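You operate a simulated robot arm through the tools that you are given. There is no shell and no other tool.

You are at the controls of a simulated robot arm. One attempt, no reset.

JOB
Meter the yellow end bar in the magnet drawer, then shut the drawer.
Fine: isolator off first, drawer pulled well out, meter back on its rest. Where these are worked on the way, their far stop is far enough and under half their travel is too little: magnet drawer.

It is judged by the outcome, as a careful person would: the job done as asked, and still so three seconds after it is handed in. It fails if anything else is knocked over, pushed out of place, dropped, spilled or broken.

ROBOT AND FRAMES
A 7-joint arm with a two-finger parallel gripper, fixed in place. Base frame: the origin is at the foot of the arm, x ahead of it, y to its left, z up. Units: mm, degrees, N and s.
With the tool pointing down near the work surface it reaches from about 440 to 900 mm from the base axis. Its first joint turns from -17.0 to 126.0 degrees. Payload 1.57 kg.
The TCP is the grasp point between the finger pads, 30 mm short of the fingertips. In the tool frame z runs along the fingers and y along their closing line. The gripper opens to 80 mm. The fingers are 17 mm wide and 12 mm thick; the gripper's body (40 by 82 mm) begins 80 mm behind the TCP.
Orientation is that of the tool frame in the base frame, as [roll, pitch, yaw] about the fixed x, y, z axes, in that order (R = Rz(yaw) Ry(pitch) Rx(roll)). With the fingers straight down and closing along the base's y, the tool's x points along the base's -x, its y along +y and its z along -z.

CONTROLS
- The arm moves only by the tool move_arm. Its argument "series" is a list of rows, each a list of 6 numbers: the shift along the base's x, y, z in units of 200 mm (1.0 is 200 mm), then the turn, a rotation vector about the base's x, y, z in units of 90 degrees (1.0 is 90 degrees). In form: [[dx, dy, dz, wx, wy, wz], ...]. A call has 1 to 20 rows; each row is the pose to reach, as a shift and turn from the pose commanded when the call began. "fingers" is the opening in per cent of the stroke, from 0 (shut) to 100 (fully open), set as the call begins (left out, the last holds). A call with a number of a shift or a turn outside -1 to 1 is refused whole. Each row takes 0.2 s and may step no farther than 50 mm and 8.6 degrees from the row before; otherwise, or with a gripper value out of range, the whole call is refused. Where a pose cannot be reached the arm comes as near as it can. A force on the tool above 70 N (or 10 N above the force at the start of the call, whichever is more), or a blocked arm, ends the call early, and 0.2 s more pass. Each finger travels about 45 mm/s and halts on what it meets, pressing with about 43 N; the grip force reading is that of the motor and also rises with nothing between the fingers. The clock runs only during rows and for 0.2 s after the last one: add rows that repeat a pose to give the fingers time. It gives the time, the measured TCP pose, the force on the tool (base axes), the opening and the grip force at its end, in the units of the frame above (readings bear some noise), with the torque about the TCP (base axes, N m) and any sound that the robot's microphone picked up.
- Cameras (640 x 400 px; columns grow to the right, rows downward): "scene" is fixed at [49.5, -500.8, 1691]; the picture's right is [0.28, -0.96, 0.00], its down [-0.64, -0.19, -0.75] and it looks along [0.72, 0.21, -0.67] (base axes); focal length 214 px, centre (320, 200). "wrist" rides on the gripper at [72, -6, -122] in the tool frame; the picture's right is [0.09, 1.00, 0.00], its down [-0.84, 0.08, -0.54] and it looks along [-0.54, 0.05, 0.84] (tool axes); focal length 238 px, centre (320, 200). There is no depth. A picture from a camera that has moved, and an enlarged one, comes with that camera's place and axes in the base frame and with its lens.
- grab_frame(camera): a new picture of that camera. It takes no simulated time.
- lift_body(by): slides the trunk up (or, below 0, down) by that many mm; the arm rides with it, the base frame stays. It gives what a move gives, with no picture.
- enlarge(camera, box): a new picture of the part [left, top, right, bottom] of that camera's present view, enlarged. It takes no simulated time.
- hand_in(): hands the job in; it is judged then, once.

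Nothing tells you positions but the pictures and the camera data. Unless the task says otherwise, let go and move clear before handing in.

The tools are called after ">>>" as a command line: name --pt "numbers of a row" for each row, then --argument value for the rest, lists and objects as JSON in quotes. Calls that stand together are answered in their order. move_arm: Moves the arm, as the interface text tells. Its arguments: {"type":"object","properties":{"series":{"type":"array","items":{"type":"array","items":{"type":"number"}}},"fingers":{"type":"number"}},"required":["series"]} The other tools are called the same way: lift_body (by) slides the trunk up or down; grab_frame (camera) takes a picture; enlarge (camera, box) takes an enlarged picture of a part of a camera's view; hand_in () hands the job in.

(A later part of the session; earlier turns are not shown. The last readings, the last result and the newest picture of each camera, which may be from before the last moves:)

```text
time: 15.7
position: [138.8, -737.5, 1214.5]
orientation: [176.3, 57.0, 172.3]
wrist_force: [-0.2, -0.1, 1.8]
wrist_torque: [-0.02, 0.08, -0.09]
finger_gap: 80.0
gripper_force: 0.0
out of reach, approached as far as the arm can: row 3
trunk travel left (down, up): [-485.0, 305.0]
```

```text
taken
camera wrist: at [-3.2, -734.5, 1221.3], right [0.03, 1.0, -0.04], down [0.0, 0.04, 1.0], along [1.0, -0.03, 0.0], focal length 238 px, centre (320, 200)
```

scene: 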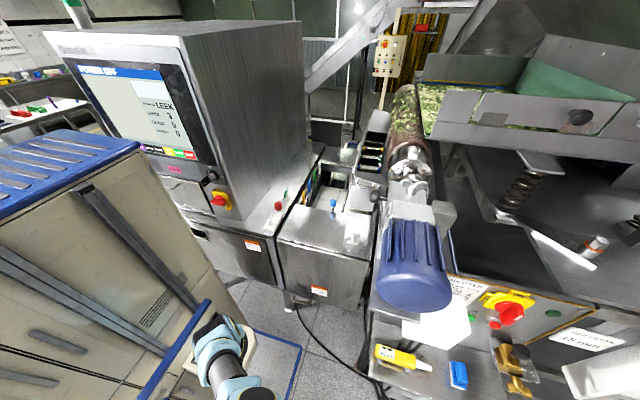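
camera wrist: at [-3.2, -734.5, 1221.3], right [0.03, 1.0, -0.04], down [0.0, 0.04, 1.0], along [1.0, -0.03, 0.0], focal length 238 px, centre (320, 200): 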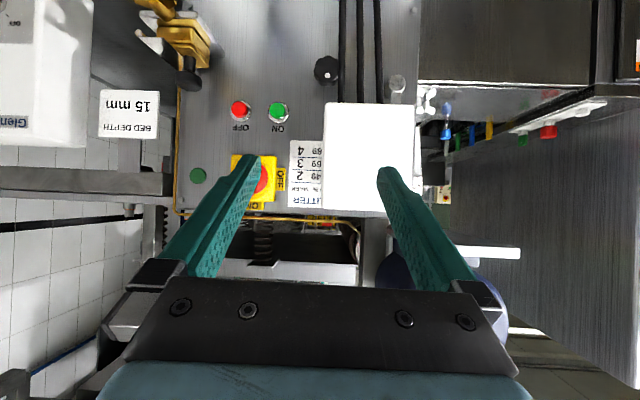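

The isolator plate is around (375, -850, 1189) with ON at top and OFF toward +y. I'll centre the camera on it to see the handle clearly.

>>> move_arm --pt "0.15 -0.1 -0.05 0 0 0" --pt "0.25 -0.25 -0.1 0 0 0" --pt "0.25 -0.45 -0.15 0 0 0"

>>> grab_frame --camera "wrist"

>>> enlarge --camera "wrist" --box '[230, 100, 430, 260]'

>>> grab_frame --camera "scene"

```text
time: 16.5
position: [190.8, -778.2, 1176.8]
orientation: [176.4, 57.0, 172.4]
wrist_force: [-0.3, -0.1, -0.2]
wrist_torque: [-0.03, -0.03, 0.07]
finger_gap: 80.0
gripper_force: 0.0
out of reach, approached as far as the arm can: row 2, 3
trunk travel left (down, up): [-485.0, 305.0]
```

```text
taken
camera wrist: at [49.0, -776.0, 1182.7], right [0.03, 1.0, -0.04], down [0.0, 0.04, 1.0], along [1.0, -0.03, 0.0], focal length 238 px, centre (320, 200)
```

wrist: 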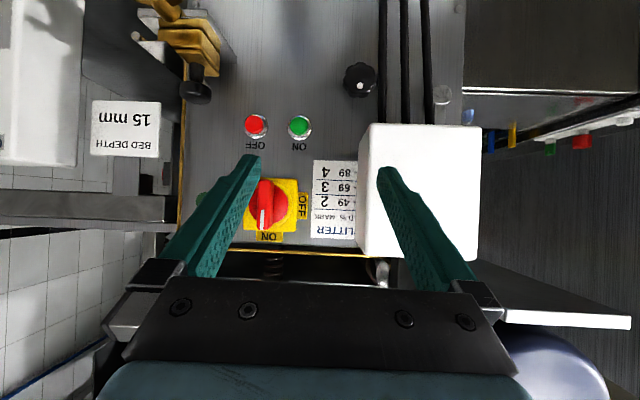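

```text
2.50 times, centred on (330, 180) of wrist
camera zoom: at [49.0, -776.0, 1182.7], right [0.03, 1.0, -0.04], down [0.0, 0.04, 1.0], along [1.0, -0.03, 0.0], focal length 596 px, centre (295, 250)
```

zoom: 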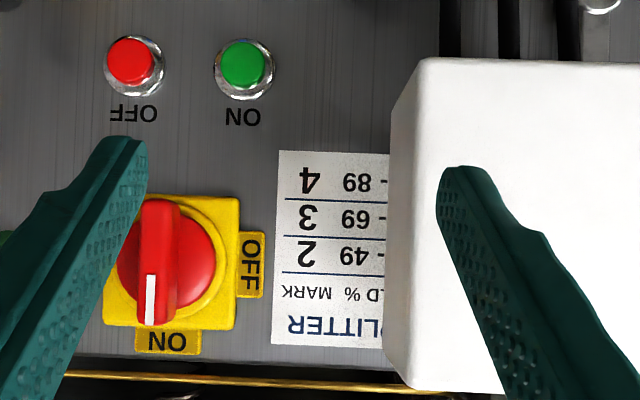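

```text
taken
```

scene: 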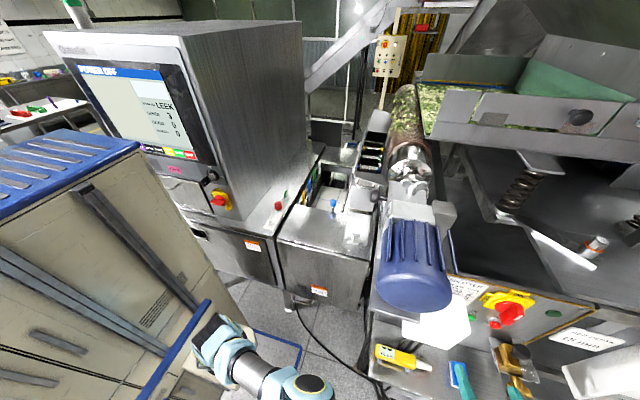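

The handle's white pointer is at ON (up) and OFF is on the +y side, so it needs a -90° turn about x. I'll level the tool along +x and move to a pre-grasp in front of the handle at about (295, -855, 1191).

>>> move_arm --pt "0.109 -0.04 0.014 -0.00716 -0.073 0.00864" --pt "0.218 -0.1 0.028 -0.0143 -0.146 0.0173" --pt "0.327 -0.19 0.042 -0.0215 -0.219 0.0259" --pt "0.436 -0.28 0.056 -0.0286 -0.292 0.0346" --pt "0.52 -0.38 0.07 -0.0358 -0.365 0.0432"

>>> grab_frame --camera "wrist"

>>> grab_frame --camera "scene"

```text
time: 17.7
position: [297.5, -818.4, 1180.7]
orientation: [167.8, 89.5, 168.1]
wrist_force: [2.4, -0.6, -3.0]
wrist_torque: [0.0, -0.25, 0.12]
finger_gap: 80.1
gripper_force: 0.1
out of reach, approached as far as the arm can: row 4, 5
trunk travel left (down, up): [-485.0, 305.0]
```

```text
taken
camera wrist: at [174.0, -826.6, 1109.8], right [-0.01, 1.0, -0.09], down [-0.54, 0.07, 0.84], along [0.84, 0.05, 0.53], focal length 238 px, centre (320, 200)
```

wrist: 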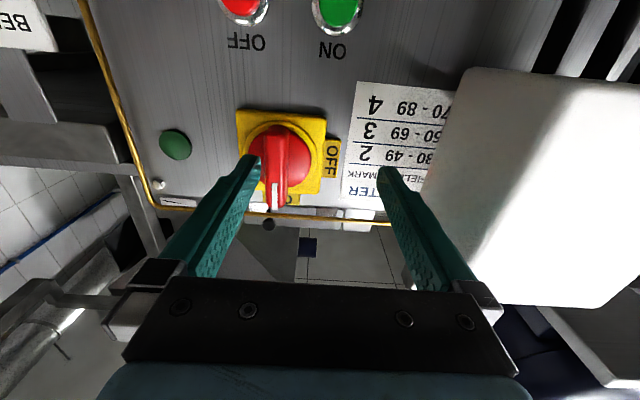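

```text
taken
```

scene: 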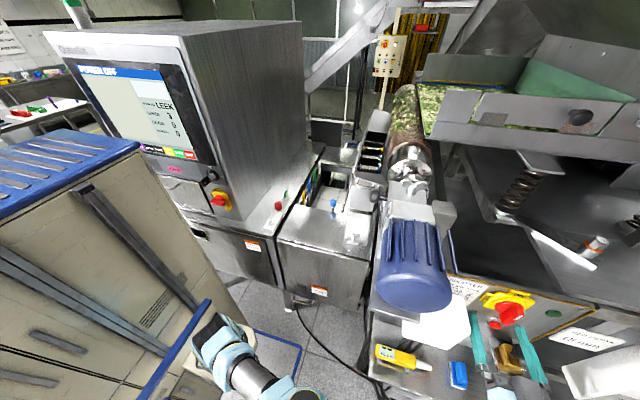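

The tool is level, TCP (297, -818, 1181). The handle axis triangulates to y≈-855, z≈1190, front at x≈342. I'll try to shift -y to straddle it before going in.

>>> move_arm --pt "0.01 -0.07 0.02 0 0 0" --pt "0.02 -0.13 0.045 0 0 0" --pt "0.03 -0.17 0.045 0 0 0"

>>> grab_frame --camera "wrist"

```text
time: 18.5
position: [296.7, -835.3, 1187.6]
orientation: [166.1, 89.9, 166.1]
wrist_force: [-1.2, -1.2, 0.7]
wrist_torque: [-0.01, 0.03, -0.01]
finger_gap: 80.5
gripper_force: 0.2
out of reach, approached as far as the arm can: row 2, 3
trunk travel left (down, up): [-485.0, 305.0]
```

```text
taken
camera wrist: at [174.0, -843.7, 1115.8], right [0.0, 1.0, -0.09], down [-0.54, 0.08, 0.84], along [0.84, 0.05, 0.54], focal length 238 px, centre (320, 200)
```

wrist: 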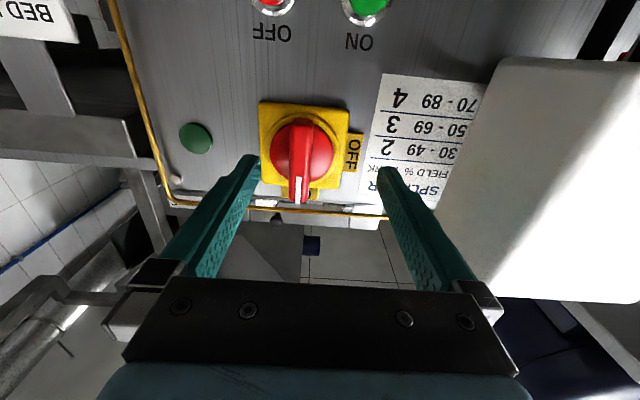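

The handle is between the fingers now. I'll ease forward while centring in y.

>>> move_arm --pt "0.05 -0.04 0.01 0 0 0" --pt "0.1 -0.08 0.012 0 0 0" --pt "0.13 -0.1 0.012 0 0 0"

>>> grab_frame --camera "wrist"

```text
time: 19.3
position: [318.3, -841.3, 1180.2]
orientation: [-176.7, 89.8, -176.6]
wrist_force: [-0.4, 0.3, -0.1]
wrist_torque: [-0.01, 0.0, -0.01]
finger_gap: 79.9
gripper_force: 0.0
out of reach, approached as far as the arm can: row 1, 2, 3
trunk travel left (down, up): [-485.0, 305.0]
```

```text
taken
camera wrist: at [195.6, -849.1, 1109.0], right [0.0, 1.0, -0.09], down [-0.54, 0.08, 0.84], along [0.84, 0.05, 0.54], focal length 238 px, centre (320, 200)
```

wrist: 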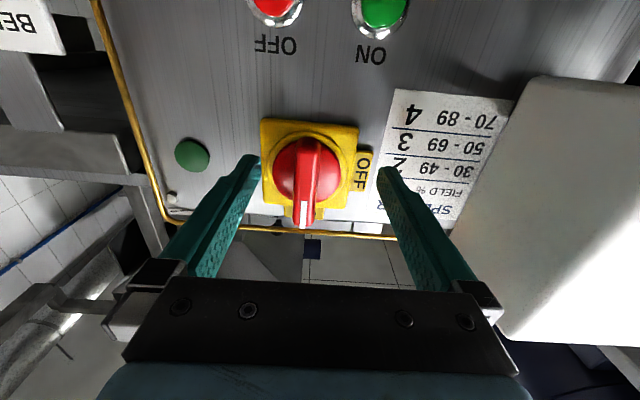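

The arm is at its reach limit with z sagging, meaning the shoulder is too low. I'll back off slightly, raise the trunk 100 mm, and come back down with the arm.

>>> move_arm --pt "-0.12 0.0 0 0 0 0"

>>> lift_body --by 100

>>> move_arm --pt "0 -0.03 -0.15 0 0 0" --pt "0 -0.06 -0.3 0 0 0" --pt "0 -0.08 -0.45 0 0 0"

>>> grab_frame --camera "wrist"

```text
time: 19.7
position: [294.7, -838.2, 1179.1]
orientation: [-179.4, 90.0, -179.3]
wrist_force: [0.0, 0.4, 0.2]
wrist_torque: [0.0, -0.05, 0.02]
finger_gap: 79.9
gripper_force: 0.1
trunk travel left (down, up): [-485.0, 305.0]
```

```text
time: 21.1
position: [294.1, -839.2, 1279.5]
orientation: [-177.6, 89.9, -177.5]
wrist_force: [-0.4, -0.8, -0.4]
wrist_torque: [-0.01, -0.02, 0.0]
finger_gap: 80.1
gripper_force: 0.0
trunk travel left (down, up): [-585.0, 205.0]
```

```text
time: 21.9
position: [294.7, -853.9, 1189.7]
orientation: [-137.1, 89.9, -137.1]
wrist_force: [0.6, 0.3, 0.0]
wrist_torque: [0.0, 0.01, -0.04]
finger_gap: 79.8
gripper_force: 0.0
trunk travel left (down, up): [-585.0, 205.0]
```

```text
taken
camera wrist: at [172.4, -862.5, 1118.6], right [0.0, 1.0, -0.09], down [-0.54, 0.08, 0.84], along [0.84, 0.05, 0.54], focal length 238 px, centre (320, 200)
```

wrist: 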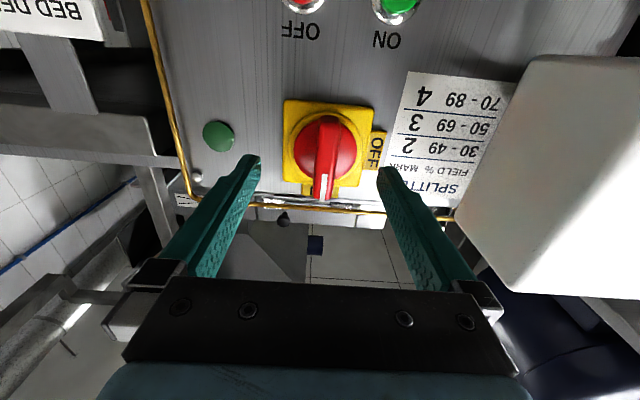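

Centred and fully reachable now. I'll move forward to straddle the handle.

>>> move_arm --pt "0.08 0.008 0.005 0 0 0" --pt "0.15 0.008 0.005 0 0 0" --pt "0.18 0.008 0.005 0 0 0"

>>> grab_frame --camera "wrist"

>>> enlarge --camera "scene" --box '[440, 270, 560, 345]'

```text
time: 22.6
position: [329.8, -851.2, 1190.2]
orientation: [-145.4, 90.0, -145.4]
wrist_force: [0.1, -0.1, -0.4]
wrist_torque: [0.0, -0.02, -0.02]
finger_gap: 80.1
gripper_force: 0.0
trunk travel left (down, up): [-585.0, 205.0]
```

```text
taken
camera wrist: at [207.7, -860.8, 1119.2], right [0.0, 1.0, -0.09], down [-0.54, 0.08, 0.84], along [0.84, 0.05, 0.54], focal length 238 px, centre (320, 200)
```

wrist: 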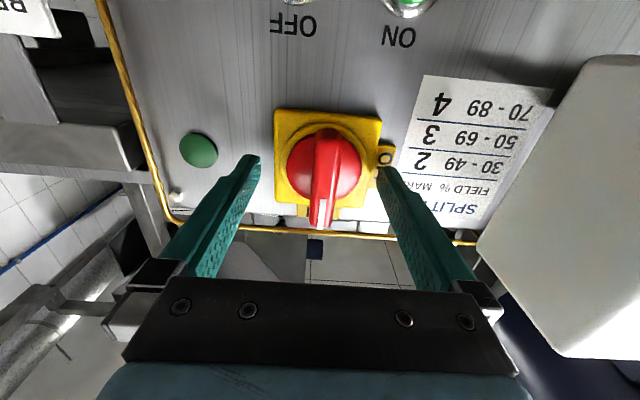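

```text
5.33 times, centred on (500, 308) of scene
camera zoom: at [49.5, -500.8, 1691.0], right [0.28, -0.96, 0.0], down [-0.64, -0.19, -0.75], along [0.72, 0.21, -0.67], focal length 1144 px, centre (-640, -373)
```

zoom: 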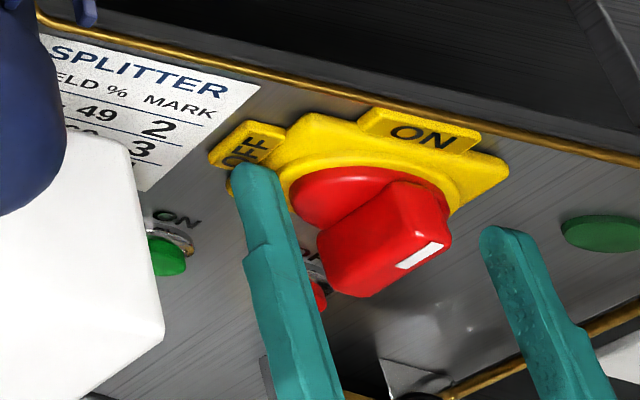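

Fingers straddle the handle without contact. Closing on it.

>>> move_arm --pt "0.01 0 0 0 0 0" --pt "0.01 0 0 0 0 0" --pt "0.01 0 0 0 0 0" --pt "0.01 0 0 0 0 0" --pt "0.01 0 0 0 0 0" --fingers 0

>>> grab_frame --camera "wrist"

>>> enlarge --camera "scene" --box '[440, 270, 560, 345]'

```text
time: 23.9
position: [333.7, -851.5, 1191.6]
orientation: [-165.3, 90.0, -164.9]
wrist_force: [-5.8, 34.0, -10.6]
wrist_torque: [-0.14, 0.04, 0.4]
finger_gap: 51.7
gripper_force: 44.9
trunk travel left (down, up): [-585.0, 205.0]
```

```text
taken
camera wrist: at [210.2, -859.1, 1119.5], right [-0.01, 1.0, -0.09], down [-0.54, 0.07, 0.84], along [0.84, 0.06, 0.54], focal length 238 px, centre (320, 200)
```

wrist: 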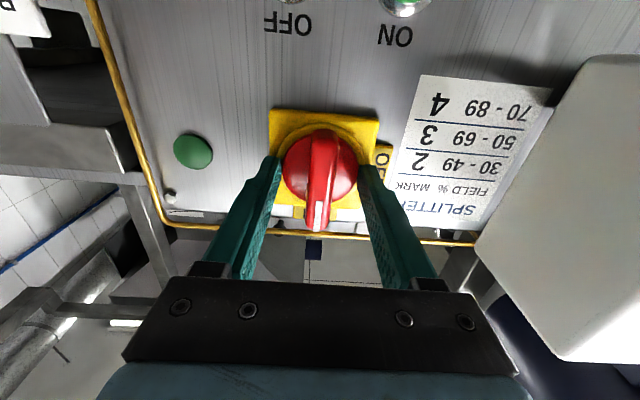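

```text
5.33 times, centred on (500, 308) of scene
camera zoom: at [49.5, -500.8, 1691.0], right [0.28, -0.96, 0.0], down [-0.64, -0.19, -0.75], along [0.72, 0.21, -0.67], focal length 1144 px, centre (-640, -373)
```

zoom: 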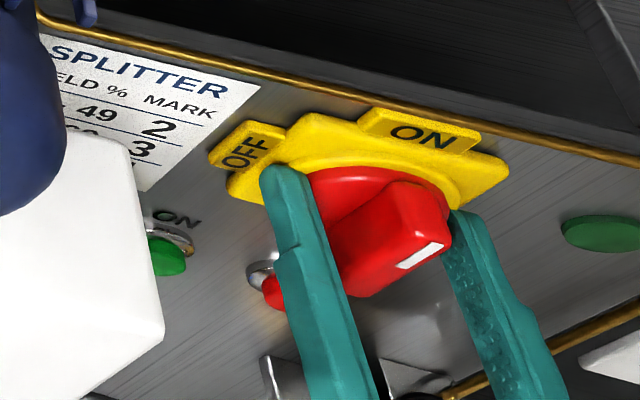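

The fingers closed on the round disc rim (52 mm), not the bar. I'll open, back off about 9 mm, and close on the bar itself.

>>> move_arm --pt "0 0 0 0 0 0" --pt "-0.02 0.005 -0.005 0 0 0" --pt "-0.05 0.01 -0.005 0 0 0" --fingers 85

>>> move_arm --pt "0 0 0 0 0 0" --pt "0 0 0 0 0 0" --pt "0 0 0 0 0 0" --pt "0 0 0 0 0 0" --pt "0 0 0 0 0 0" --fingers 0

>>> grab_frame --camera "wrist"

>>> enlarge --camera "scene" --box '[440, 270, 560, 345]'

```text
time: 24.6
position: [322.5, -852.0, 1189.6]
orientation: [-158.8, 89.9, -158.6]
wrist_force: [-0.5, 0.1, 0.2]
wrist_torque: [-0.03, 0.02, 0.0]
finger_gap: 68.1
gripper_force: 0.1
trunk travel left (down, up): [-585.0, 205.0]
```

```text
time: 25.9
position: [322.0, -849.8, 1190.1]
orientation: [-169.5, 89.8, -169.3]
wrist_force: [-2.7, 11.3, -3.3]
wrist_torque: [0.01, -0.06, -0.11]
finger_gap: 15.9
gripper_force: 31.5
trunk travel left (down, up): [-585.0, 205.0]
```

```text
taken
camera wrist: at [199.9, -858.4, 1118.5], right [0.0, 1.0, -0.09], down [-0.54, 0.08, 0.84], along [0.84, 0.05, 0.54], focal length 238 px, centre (320, 200)
```

wrist: 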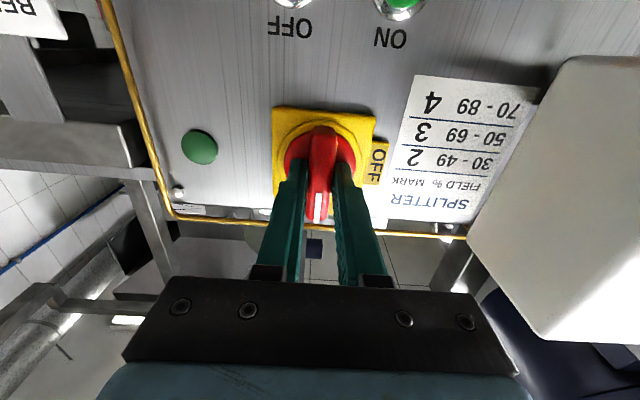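

```text
5.33 times, centred on (500, 308) of scene
camera zoom: at [49.5, -500.8, 1691.0], right [0.28, -0.96, 0.0], down [-0.64, -0.19, -0.75], along [0.72, 0.21, -0.67], focal length 1144 px, centre (-640, -373)
```

zoom: 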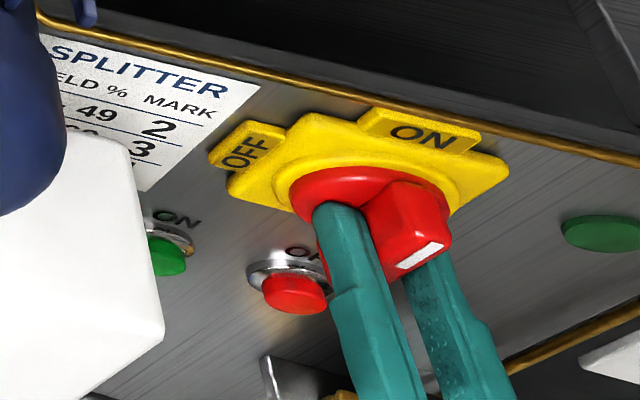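

Good grip on the bar (15.9 mm). Now turning it toward OFF (rotation -x), first a third of the way.

>>> move_arm --pt "0 0.005 0.003 -0.0833 0 0" --pt "0 0.01 0.005 -0.1667 0 0" --pt "0 0.01 0.005 -0.25 0 0" --pt "0 0.01 0.005 -0.3333 0 0"

>>> enlarge --camera "scene" --box '[440, 270, 560, 345]'

>>> grab_frame --camera "wrist"

```text
time: 26.9
position: [321.5, -848.9, 1189.4]
orientation: [-90.3, 59.9, -90.3]
wrist_force: [0.2, -0.8, -6.7]
wrist_torque: [0.0, -0.08, -0.15]
finger_gap: 16.1
gripper_force: 31.3
trunk travel left (down, up): [-585.0, 205.0]
```

```text
5.33 times, centred on (500, 308) of scene
camera zoom: at [49.5, -500.8, 1691.0], right [0.28, -0.96, 0.0], down [-0.64, -0.19, -0.75], along [0.72, 0.21, -0.67], focal length 1144 px, centre (-640, -373)
```

zoom: 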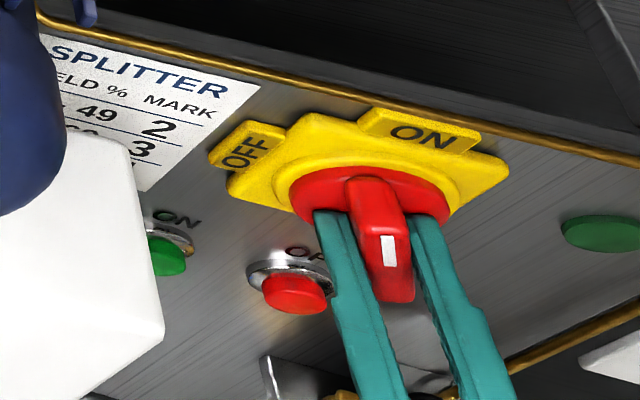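

```text
taken
camera wrist: at [199.8, -893.2, 1131.8], right [0.0, 0.82, -0.58], down [-0.54, 0.49, 0.69], along [0.84, 0.31, 0.44], focal length 238 px, centre (320, 200)
```

wrist: 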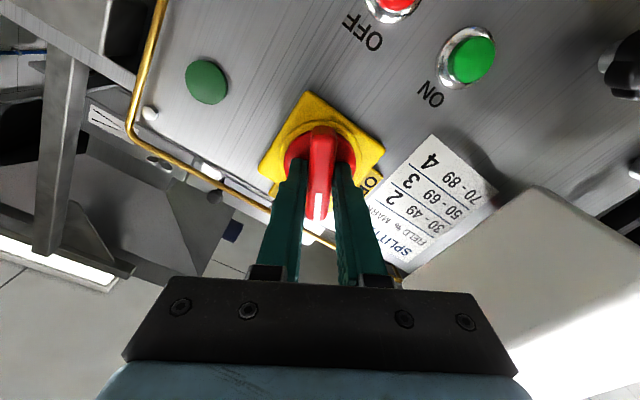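

It turns smoothly (30° so far). Continuing the other 60°.

>>> move_arm --pt "0 0 0 -0.0833 0 0" --pt "0 0 0 -0.1667 0 0" --pt "0 0 0 -0.25 0 0" --pt "0 0 0 -0.3333 0 0" --pt "0 0 0 -0.4167 0 0" --pt "0 0 0 -0.5 0 0" --pt "0 0 0 -0.5833 0 0" --pt "0 0 0 -0.6667 0 0" --pt "0 0 0 -0.69 0 0" --pt "0 0 0 -0.69 0 0"

>>> enlarge --camera "scene" --box '[440, 270, 560, 345]'

>>> grab_frame --camera "wrist"

```text
time: 29.1
position: [322.5, -850.2, 1189.9]
orientation: [-90.1, -2.1, -90.1]
wrist_force: [-2.0, -8.6, -7.1]
wrist_torque: [0.57, -0.29, 0.07]
finger_gap: 16.3
gripper_force: 31.4
trunk travel left (down, up): [-585.0, 205.0]
```

```text
5.33 times, centred on (500, 308) of scene
camera zoom: at [49.5, -500.8, 1691.0], right [0.28, -0.96, 0.0], down [-0.64, -0.19, -0.75], along [0.72, 0.21, -0.67], focal length 1144 px, centre (-640, -373)
```

zoom: 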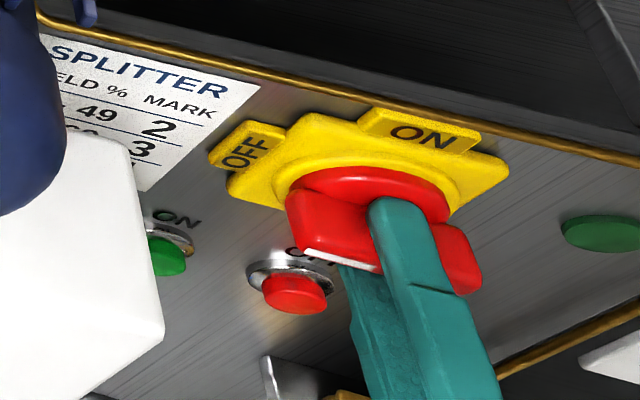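

```text
taken
camera wrist: at [199.8, -922.5, 1199.9], right [0.0, -0.13, -0.99], down [-0.54, 0.83, -0.11], along [0.84, 0.54, -0.07], focal length 238 px, centre (320, 200)
```

wrist: 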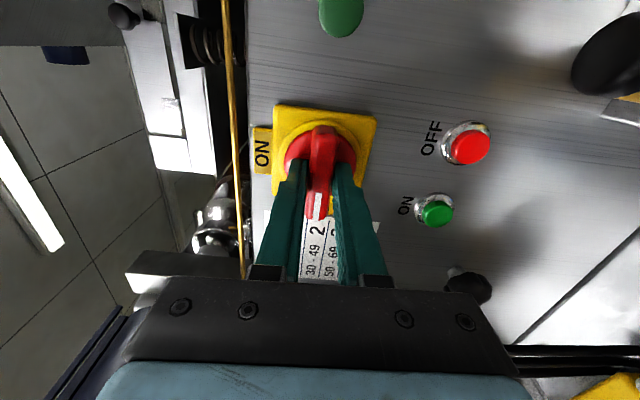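

The pointer is now at OFF and against the stop. Releasing and backing away.

>>> move_arm --pt "0 0 0 0.02 0 0" --pt "0 0 0 0.02 0 0" --pt "0 0 0 0.02 0 0" --pt "-0.1 0.0 0 0.02 0 0" --pt "-0.2 0.05 0 0.02 0 0" --fingers 60

>>> enlarge --camera "scene" --box '[440, 270, 560, 345]'

>>> grab_frame --camera "wrist"

```text
time: 30.2
position: [284.0, -838.6, 1189.7]
orientation: [-90.2, -0.3, -90.0]
wrist_force: [1.4, 0.0, 0.4]
wrist_torque: [0.0, 0.01, 0.03]
finger_gap: 47.8
gripper_force: 0.1
trunk travel left (down, up): [-585.0, 205.0]
```

```text
5.33 times, centred on (500, 308) of scene
camera zoom: at [49.5, -500.8, 1691.0], right [0.28, -0.96, 0.0], down [-0.64, -0.19, -0.75], along [0.72, 0.21, -0.67], focal length 1144 px, centre (-640, -373)
```

zoom: 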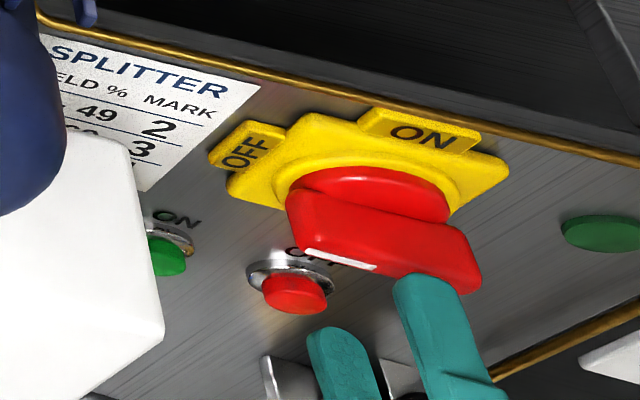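

```text
taken
camera wrist: at [161.5, -912.0, 1197.6], right [0.0, -0.1, -1.0], down [-0.54, 0.84, -0.08], along [0.84, 0.54, -0.05], focal length 238 px, centre (320, 200)
```

wrist: 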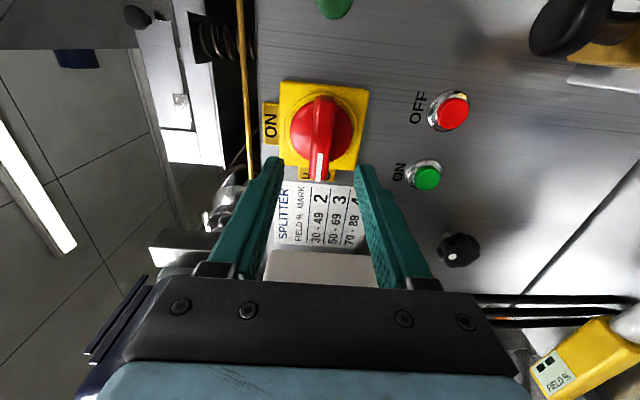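

Isolator is OFF. Now I'll unwind the wrist roll while backing away, then head to the magnet drawer for a closer look.

>>> move_arm --pt "-0.02 0 0 0.085 0 0" --pt "-0.04 0 0 0.17 0 0" --pt "-0.05 0.0 0 0.255 0 0" --pt "-0.05 0.0 0 0.34 0 0" --pt "-0.05 0.0 0 0.425 0 0" --pt "-0.05 0.0 0 0.51 0 0" --pt "-0.05 0.0 0 0.595 0 0" --pt "-0.05 0.0 0 0.68 0 0" --pt "-0.05 0.0 0 0.765 0 0" --pt "-0.05 0.0 0 0.85 0 0" --pt "-0.05 0.0 0 0.935 0 0" --pt "-0.05 0.0 0 1.0 0 0"

>>> grab_frame --camera "wrist"

>>> grab_frame --camera "scene"

```text
time: 32.9
position: [271.4, -840.1, 1192.3]
orientation: [-98.7, 89.8, -98.7]
wrist_force: [0.4, -0.5, -0.3]
wrist_torque: [-0.04, 0.01, 0.0]
finger_gap: 47.7
gripper_force: 0.0
trunk travel left (down, up): [-585.0, 205.0]
```

```text
taken
camera wrist: at [150.2, -847.5, 1119.8], right [0.0, 1.0, -0.1], down [-0.54, 0.08, 0.84], along [0.84, 0.05, 0.54], focal length 238 px, centre (320, 200)
```

wrist: 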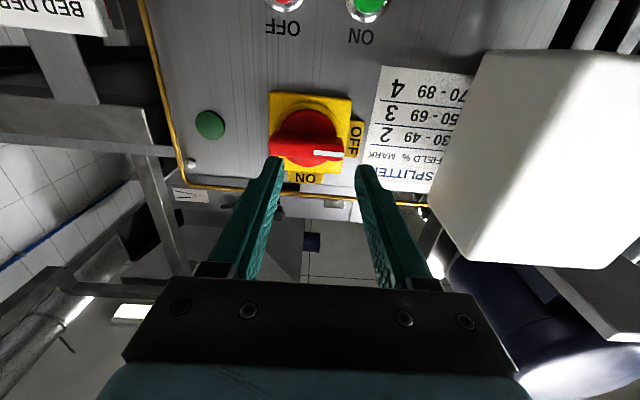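

```text
taken
```

scene: 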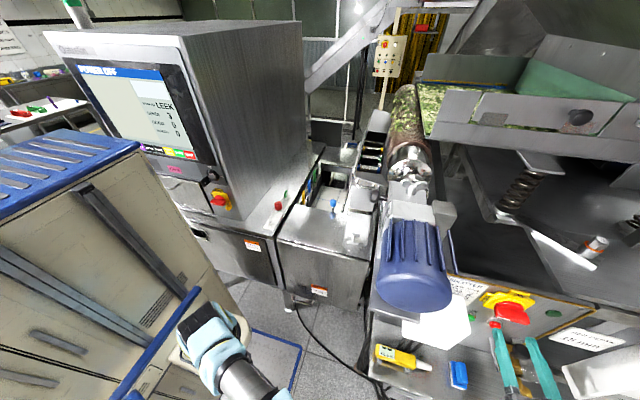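

Next I'll reverse out to the open side, bring the tool back to pointing down, and go up.

>>> move_arm --pt "-0.09 0.06 0.05 0 0.083 0" --pt "-0.18 0.14 0.1 0 0.1667 0" --pt "-0.27 0.24 0.15 0 0.25 0" --pt "-0.36 0.36 0.2 0 0.3333 0" --pt "-0.42 0.5 0.25 0 0.4167 0" --pt "-0.46 0.64 0.3 0 0.5 0"

>>> grab_frame --camera "wrist"

```text
time: 34.2
position: [180.7, -710.6, 1250.2]
orientation: [-179.8, 44.8, -179.7]
wrist_force: [-0.3, -0.7, -1.6]
wrist_torque: [0.01, -0.04, 0.0]
finger_gap: 48.0
gripper_force: 0.1
trunk travel left (down, up): [-585.0, 205.0]
```

```text
taken
camera wrist: at [43.0, -719.5, 1286.6], right [-0.07, 1.0, -0.07], down [0.21, 0.08, 0.97], along [0.97, 0.05, -0.22], focal length 238 px, centre (320, 200)
```

wrist: 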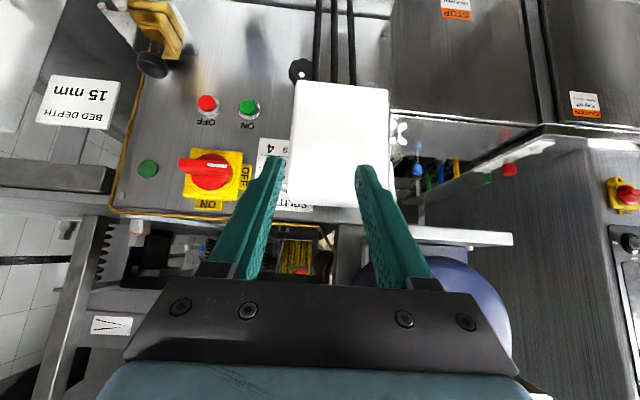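

>>> move_arm --pt "-0.03 0.1 0.05 0 0.083 0" --pt "-0.05 0.2 0.1 0 0.1667 0" --pt "-0.06 0.3 0.15 0 0.25 0" --pt "-0.06 0.4 0.2 0 0.3333 0" --pt "-0.06 0.5 0.25 0 0.4167 0" --pt "-0.06 0.6 0.3 0 0.5 0"

>>> grab_frame --camera "wrist"

>>> enlarge --camera "wrist" --box '[200, 50, 400, 175]'

```text
time: 35.6
position: [166.4, -591.6, 1310.6]
orientation: [179.9, -0.2, -179.8]
wrist_force: [-0.6, -0.4, 0.8]
wrist_torque: [0.05, -0.02, 0.01]
finger_gap: 47.9
gripper_force: 0.0
trunk travel left (down, up): [-585.0, 205.0]
```

```text
taken
camera wrist: at [95.2, -600.0, 1433.0], right [-0.1, 1.0, 0.0], down [0.84, 0.08, 0.54], along [0.54, 0.05, -0.84], focal length 238 px, centre (320, 200)
```

wrist: 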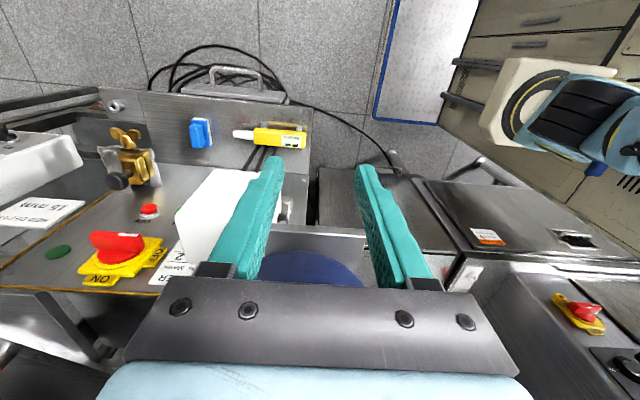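

```text
3.20 times, centred on (300, 112) of wrist
camera zoom: at [95.2, -600.0, 1433.0], right [-0.1, 1.0, 0.0], down [0.84, 0.08, 0.54], along [0.54, 0.05, -0.84], focal length 763 px, centre (384, 480)
```

zoom: 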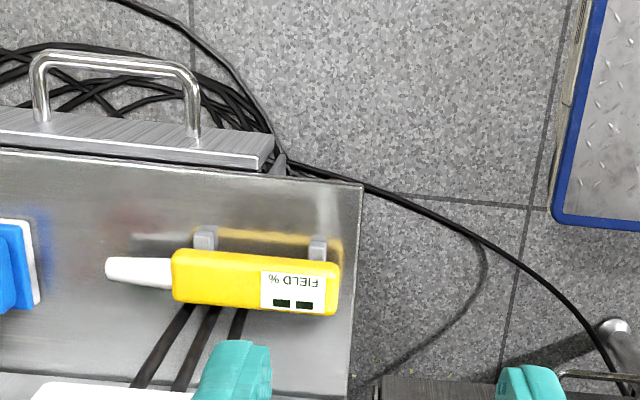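

The meter's rest posts are near y≈-633 and -713 at its -x side; the meter body runs y -615…-734, tip at -779. Now on to the drawer for a look: going up and round the motor.

>>> move_arm --pt "0.02 0.22 0.07 0 0 -0.05" --pt "0.06 0.44 0.14 0 0 -0.1" --pt "0.16 0.64 0.22 0 0 -0.15" --pt "0.3 0.82 0.32 0 0 -0.2" --pt "0.48 0.96 0.4 0 0 -0.25" --pt "0.7 0.98 0.45 0 0 -0.3"

>>> move_arm --pt "0.2 -0.03 0.05 0 0 0" --pt "0.4 -0.06 0.1 0 0 0" --pt "0.6 -0.08 0.1 0 0 0" --pt "0.8 -0.08 0.1 0 0 0"

>>> grab_frame --camera "wrist"

>>> grab_frame --camera "scene"

```text
time: 37.0
position: [308.9, -393.8, 1376.7]
orientation: [-180.0, 0.1, 153.2]
wrist_force: [-0.6, -0.2, 0.2]
wrist_torque: [-0.02, -0.07, -0.03]
finger_gap: 48.2
gripper_force: 0.0
out of reach, approached as far as the arm can: row 5, 6
trunk travel left (down, up): [-585.0, 205.0]
```

```text
time: 38.0
position: [458.6, -399.2, 1366.6]
orientation: [-180.0, 0.4, 153.3]
wrist_force: [0.9, -0.1, -0.2]
wrist_torque: [0.04, -0.01, 0.01]
finger_gap: 48.1
gripper_force: 0.0
out of reach, approached as far as the arm can: row 1, 2, 3, 4
trunk travel left (down, up): [-585.0, 205.0]
```

```text
taken
camera wrist: at [390.2, -373.5, 1489.1], right [0.37, 0.93, 0.0], down [0.78, -0.31, 0.55], along [0.51, -0.2, -0.84], focal length 238 px, centre (320, 200)
```

wrist: 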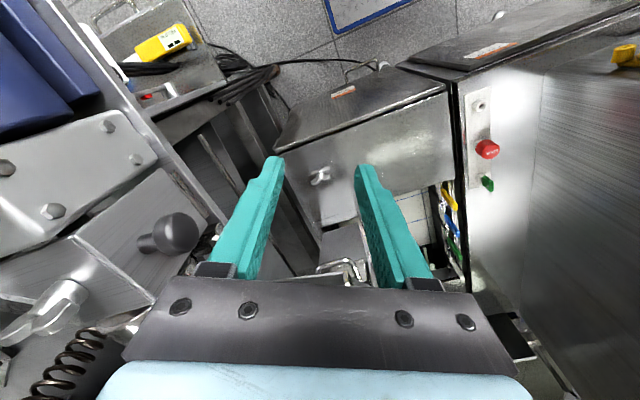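

```text
taken
```

scene: 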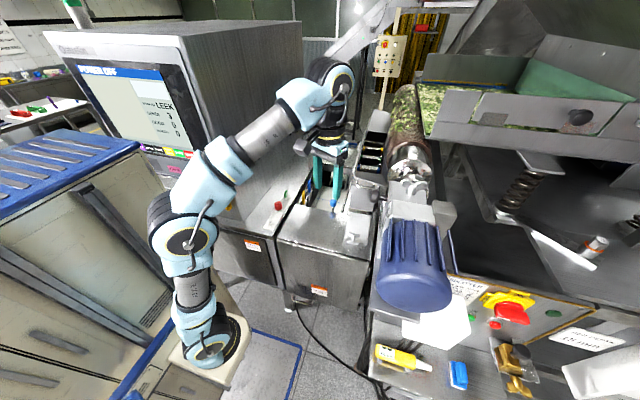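

The drawer's handle is visible ahead at (345, 268) px, partly hidden by the palm. I'll raise the trunk for reach and tilt the tool outward for a clear view.

>>> lift_body --by 100

>>> move_arm --pt "0 0 0 -0.035 -0.069 0" --pt "0 0 0 -0.07 -0.138 0" --pt "0 0 0 -0.105 -0.207 0" --pt "0 0 0 -0.14 -0.276 0" --pt "0 0 0 -0.175 -0.346 0"

>>> grab_frame --camera "wrist"

>>> grab_frame --camera "scene"

```text
time: 39.4
position: [458.7, -399.4, 1468.0]
orientation: [-179.9, 0.3, 153.3]
wrist_force: [-0.2, 0.3, -0.8]
wrist_torque: [-0.01, 0.02, -0.02]
finger_gap: 48.1
gripper_force: 0.1
trunk travel left (down, up): [-685.0, 105.0]
```

```text
time: 40.6
position: [458.6, -400.8, 1466.8]
orientation: [-180.0, 35.2, 153.2]
wrist_force: [0.0, 0.2, 1.5]
wrist_torque: [0.0, 0.0, 0.01]
finger_gap: 48.4
gripper_force: 0.1
trunk travel left (down, up): [-685.0, 105.0]
```

```text
taken
camera wrist: at [340.1, -348.2, 1525.3], right [0.38, 0.92, -0.06], down [0.37, -0.1, 0.93], along [0.85, -0.37, -0.37], focal length 238 px, centre (320, 200)
```

wrist: 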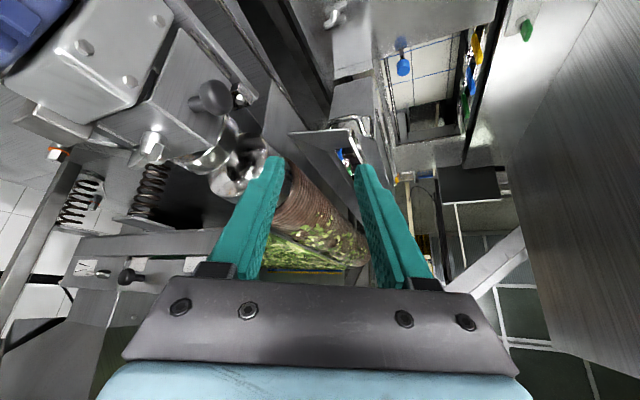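

```text
taken
```

scene: 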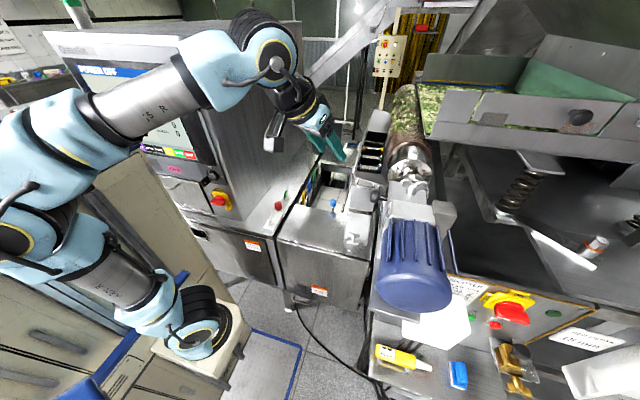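

>>> enlarge --camera "wrist" --box '[270, 60, 430, 200]'

>>> enlarge --camera "scene" --box '[320, 90, 440, 220]'

```text
2.86 times, centred on (350, 130) of wrist
camera zoom: at [340.1, -348.2, 1525.3], right [0.38, 0.92, -0.06], down [0.37, -0.1, 0.93], along [0.85, -0.37, -0.37], focal length 681 px, centre (234, 400)
```

zoom: 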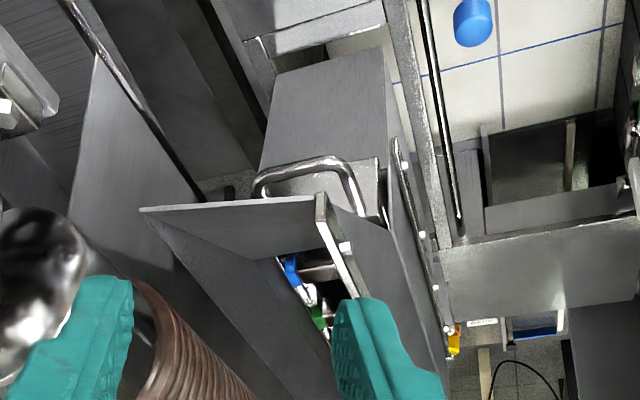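

```text
3.08 times, centred on (380, 155) of scene
camera zoom: at [49.5, -500.8, 1691.0], right [0.28, -0.96, 0.0], down [-0.64, -0.19, -0.75], along [0.72, 0.21, -0.67], focal length 660 px, centre (135, 338)
```

zoom: 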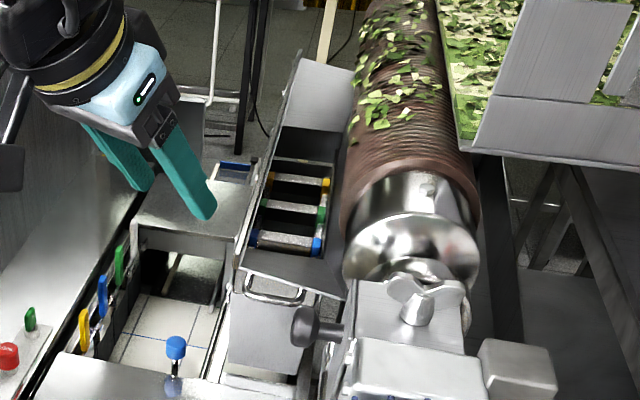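

The drawer's U-handle triangulates to about (758, -486, 1144), under a flared hopper plate whose rim is at x≈665, z≈1243, so I must approach it horizontally along +x. I'll level the tool toward +x while descending on the clear side (y≈-400).

>>> move_arm --pt "0.04 0 -0.12 -0.0178 -0.0747 0.0343" --pt "0.08 0 -0.24 -0.0356 -0.1493 0.0686" --pt "0.12 0 -0.36 -0.0534 -0.224 0.1029" --pt "0.16 0 -0.48 -0.0712 -0.2987 0.1373" --pt "0.2 0 -0.6 -0.0889 -0.3733 0.1716" --pt "0.24 0 -0.72 -0.1067 -0.448 0.2059" --pt "0.28 0 -0.84 -0.1245 -0.5226 0.2402" --pt "0.32 0 -0.96 -0.1423 -0.5973 0.2745"

>>> grab_frame --camera "wrist"

>>> grab_frame --camera "scene"

```text
time: 42.4
position: [520.5, -399.6, 1275.7]
orientation: [-49.3, 89.8, -49.6]
wrist_force: [0.3, 1.0, 0.7]
wrist_torque: [0.03, 0.06, -0.04]
finger_gap: 48.4
gripper_force: 0.1
out of reach, approached as far as the arm can: row 2, 3, 4
trunk travel left (down, up): [-685.0, 105.0]
```

```text
taken
camera wrist: at [399.3, -406.9, 1203.7], right [0.0, 1.0, -0.1], down [-0.54, 0.08, 0.84], along [0.84, 0.05, 0.54], focal length 238 px, centre (320, 200)
```

wrist: 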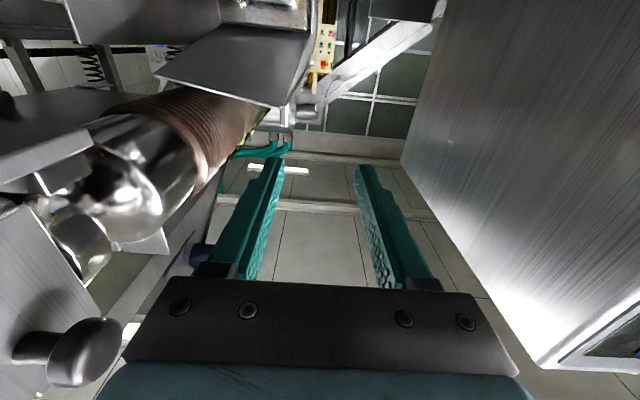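

```text
taken
```

scene: 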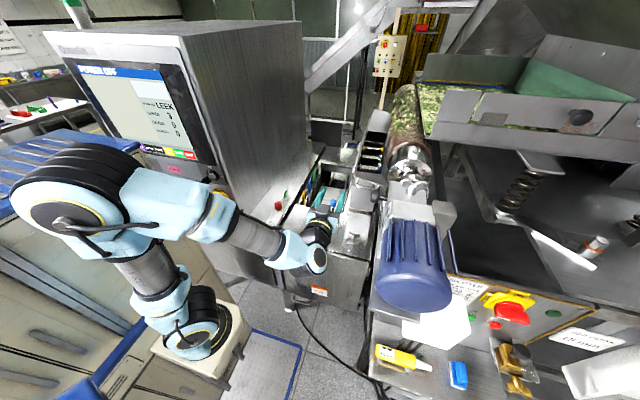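

Tool level at (520, -400, 1276). Now I'll roll the tool +90° about x (camera to the +y side, fingers closing vertically) and descend toward handle height.

>>> move_arm --pt "0.02 -0.02 -0.06 0.0833 0 0" --pt "0.04 -0.04 -0.12 0.1667 0 0" --pt "0.06 -0.06 -0.18 0.25 0 0" --pt "0.08 -0.08 -0.24 0.3333 0 0" --pt "0.1 -0.1 -0.3 0.4167 0 0" --pt "0.12 -0.12 -0.36 0.5 0 0" --pt "0.14 -0.14 -0.42 0.5833 0 0" --pt "0.16 -0.16 -0.48 0.6667 0 0" --pt "0.18 -0.18 -0.54 0.75 0 0" --pt "0.2 -0.2 -0.58 0.8333 0 0" --pt "0.2 -0.22 -0.62 0.9167 0 0" --pt "0.2 -0.24 -0.65 1.0 0 0"

>>> grab_frame --camera "wrist"

>>> grab_frame --camera "scene"

```text
time: 45.0
position: [562.4, -446.7, 1144.9]
orientation: [90.1, 0.1, 90.0]
wrist_force: [-0.1, -0.2, -0.6]
wrist_torque: [0.03, 0.01, -0.03]
finger_gap: 47.9
gripper_force: 0.1
trunk travel left (down, up): [-685.0, 105.0]
```

```text
taken
camera wrist: at [440.0, -376.5, 1138.6], right [0.0, 0.09, 1.0], down [-0.54, -0.84, 0.08], along [0.84, -0.54, 0.05], focal length 238 px, centre (320, 200)
```

wrist: 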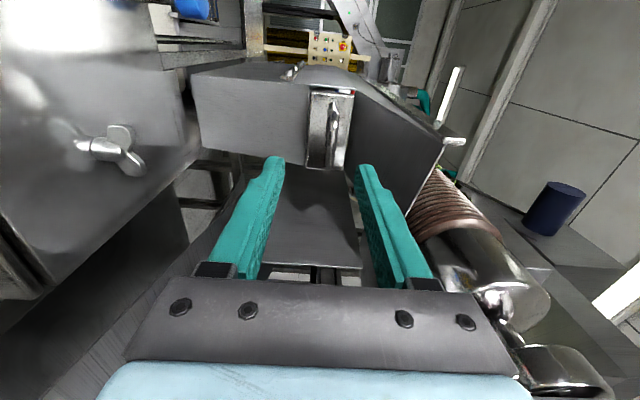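

```text
taken
```

scene: 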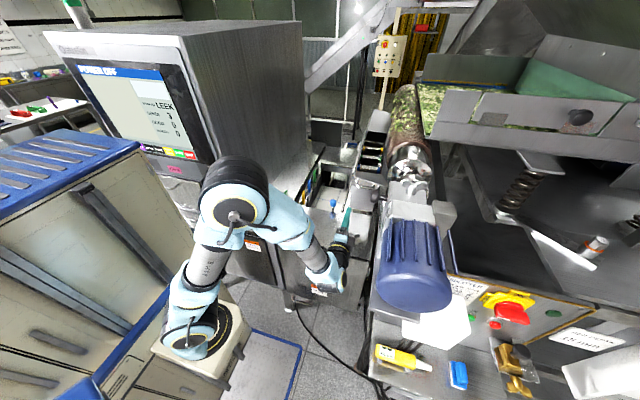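

The handle is now in view. Zooming in on it.

>>> enlarge --camera "wrist" --box '[240, 50, 440, 190]'

>>> enlarge --camera "scene" --box '[320, 140, 420, 220]'

```text
2.86 times, centred on (340, 120) of wrist
camera zoom: at [440.0, -376.5, 1138.6], right [0.0, 0.09, 1.0], down [-0.54, -0.84, 0.08], along [0.84, -0.54, 0.05], focal length 681 px, centre (263, 429)
```

zoom: 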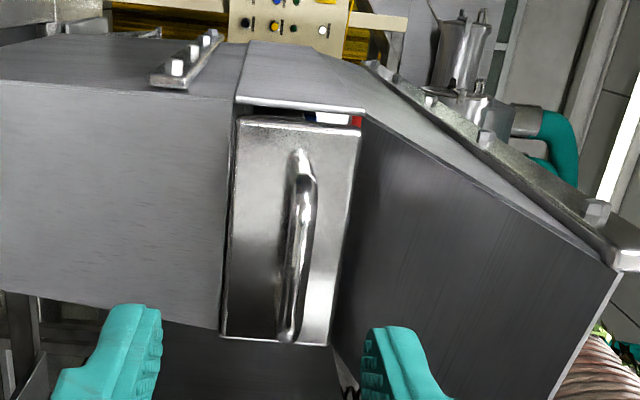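

```text
5.00 times, centred on (370, 180) of scene
camera zoom: at [49.5, -500.8, 1691.0], right [0.28, -0.96, 0.0], down [-0.64, -0.19, -0.75], along [0.72, 0.21, -0.67], focal length 1072 px, centre (70, 300)
```

zoom: 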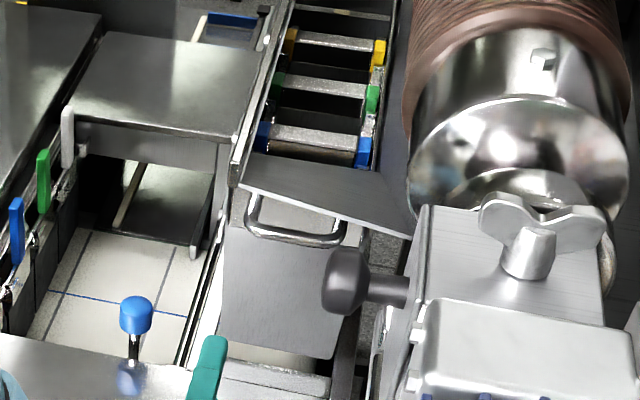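

The drawer front plate spans z≈1132–1194 with the handle bar at about (752, -480, 1163) running along y. I'll narrow the fingers (to clear the sloped plate above), line up, and move closer for a check.

>>> move_arm --pt "0.0 -0.08 0.05 0 0 0" --pt "0.1 -0.165 0.09 0 0 0" --pt "0.3 -0.165 0.09 0 0 0" --pt "0.5 -0.165 0.09 0 0 0" --pt "0.6 -0.165 0.09 0 0 0" --fingers 42

>>> grab_frame --camera "wrist"

>>> enlarge --camera "wrist" --box '[240, 50, 440, 190]'

>>> enlarge --camera "scene" --box '[320, 140, 420, 220]'

```text
time: 46.2
position: [681.8, -480.3, 1161.8]
orientation: [90.1, 0.1, 90.0]
wrist_force: [0.5, 1.5, 0.8]
wrist_torque: [-0.01, 0.0, -0.05]
finger_gap: 33.4
gripper_force: 0.1
trunk travel left (down, up): [-685.0, 105.0]
```

```text
taken
camera wrist: at [560.8, -408.6, 1156.2], right [0.0, 0.09, 1.0], down [-0.54, -0.84, 0.08], along [0.84, -0.54, 0.05], focal length 238 px, centre (320, 200)
```

wrist: 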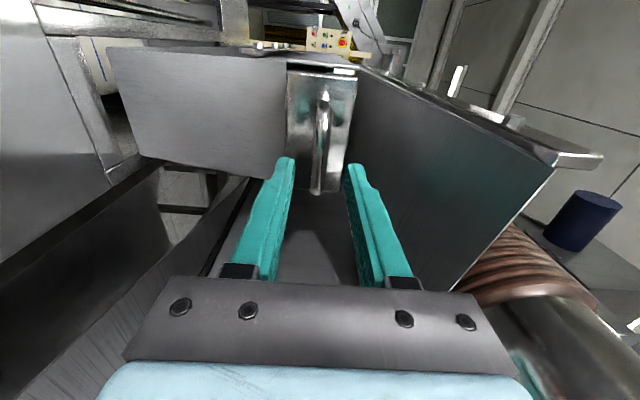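

```text
2.86 times, centred on (340, 120) of wrist
camera zoom: at [560.8, -408.6, 1156.2], right [0.0, 0.09, 1.0], down [-0.54, -0.84, 0.08], along [0.84, -0.54, 0.05], focal length 681 px, centre (263, 429)
```

zoom: 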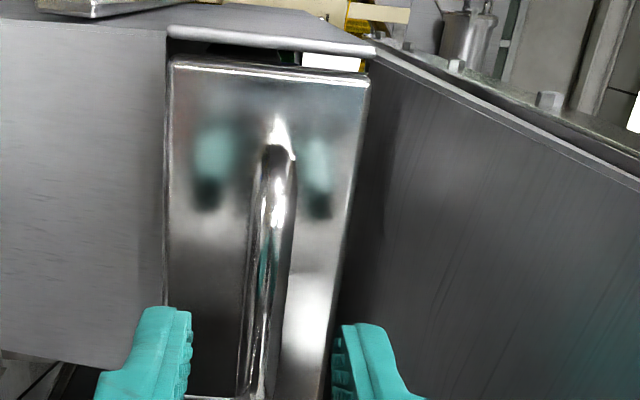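

```text
5.00 times, centred on (370, 180) of scene
camera zoom: at [49.5, -500.8, 1691.0], right [0.28, -0.96, 0.0], down [-0.64, -0.19, -0.75], along [0.72, 0.21, -0.67], focal length 1072 px, centre (70, 300)
```

zoom: 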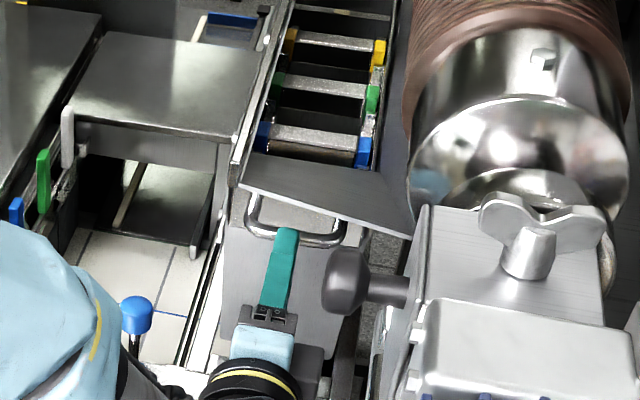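

Bar aligned with the tool axis (within ~2 mm). Advancing to put the bar between the pads.

>>> move_arm --pt "0.12 0 0.0 0 0 0" --pt "0.22 0 0.005 0 0 0" --pt "0.3 0 0.005 0 0 0"

>>> grab_frame --camera "wrist"

>>> enlarge --camera "scene" --box '[320, 140, 420, 220]'

```text
time: 47.0
position: [741.6, -480.7, 1164.0]
orientation: [90.0, 0.2, 89.9]
wrist_force: [-0.4, -0.3, -0.2]
wrist_torque: [0.01, 0.01, 0.0]
finger_gap: 33.6
gripper_force: 0.2
trunk travel left (down, up): [-685.0, 105.0]
```

```text
taken
camera wrist: at [620.1, -409.3, 1157.3], right [0.0, 0.09, 1.0], down [-0.54, -0.84, 0.08], along [0.84, -0.54, 0.05], focal length 238 px, centre (320, 200)
```

wrist: 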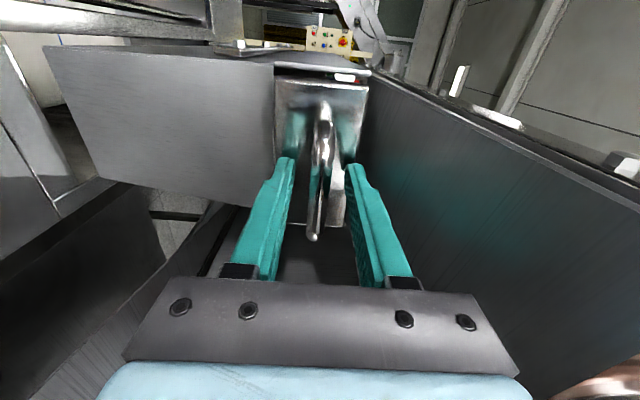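

```text
5.00 times, centred on (370, 180) of scene
camera zoom: at [49.5, -500.8, 1691.0], right [0.28, -0.96, 0.0], down [-0.64, -0.19, -0.75], along [0.72, 0.21, -0.67], focal length 1072 px, centre (70, 300)
```

zoom: 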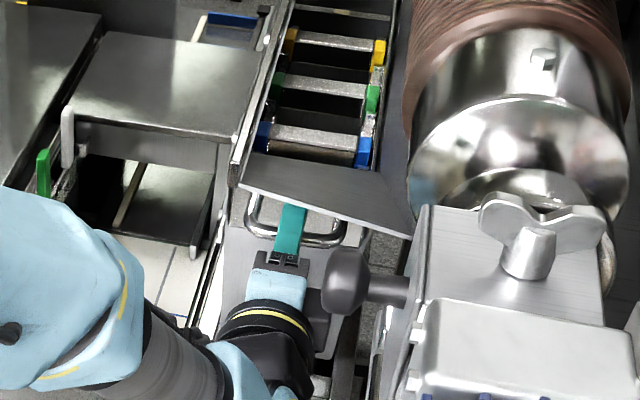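

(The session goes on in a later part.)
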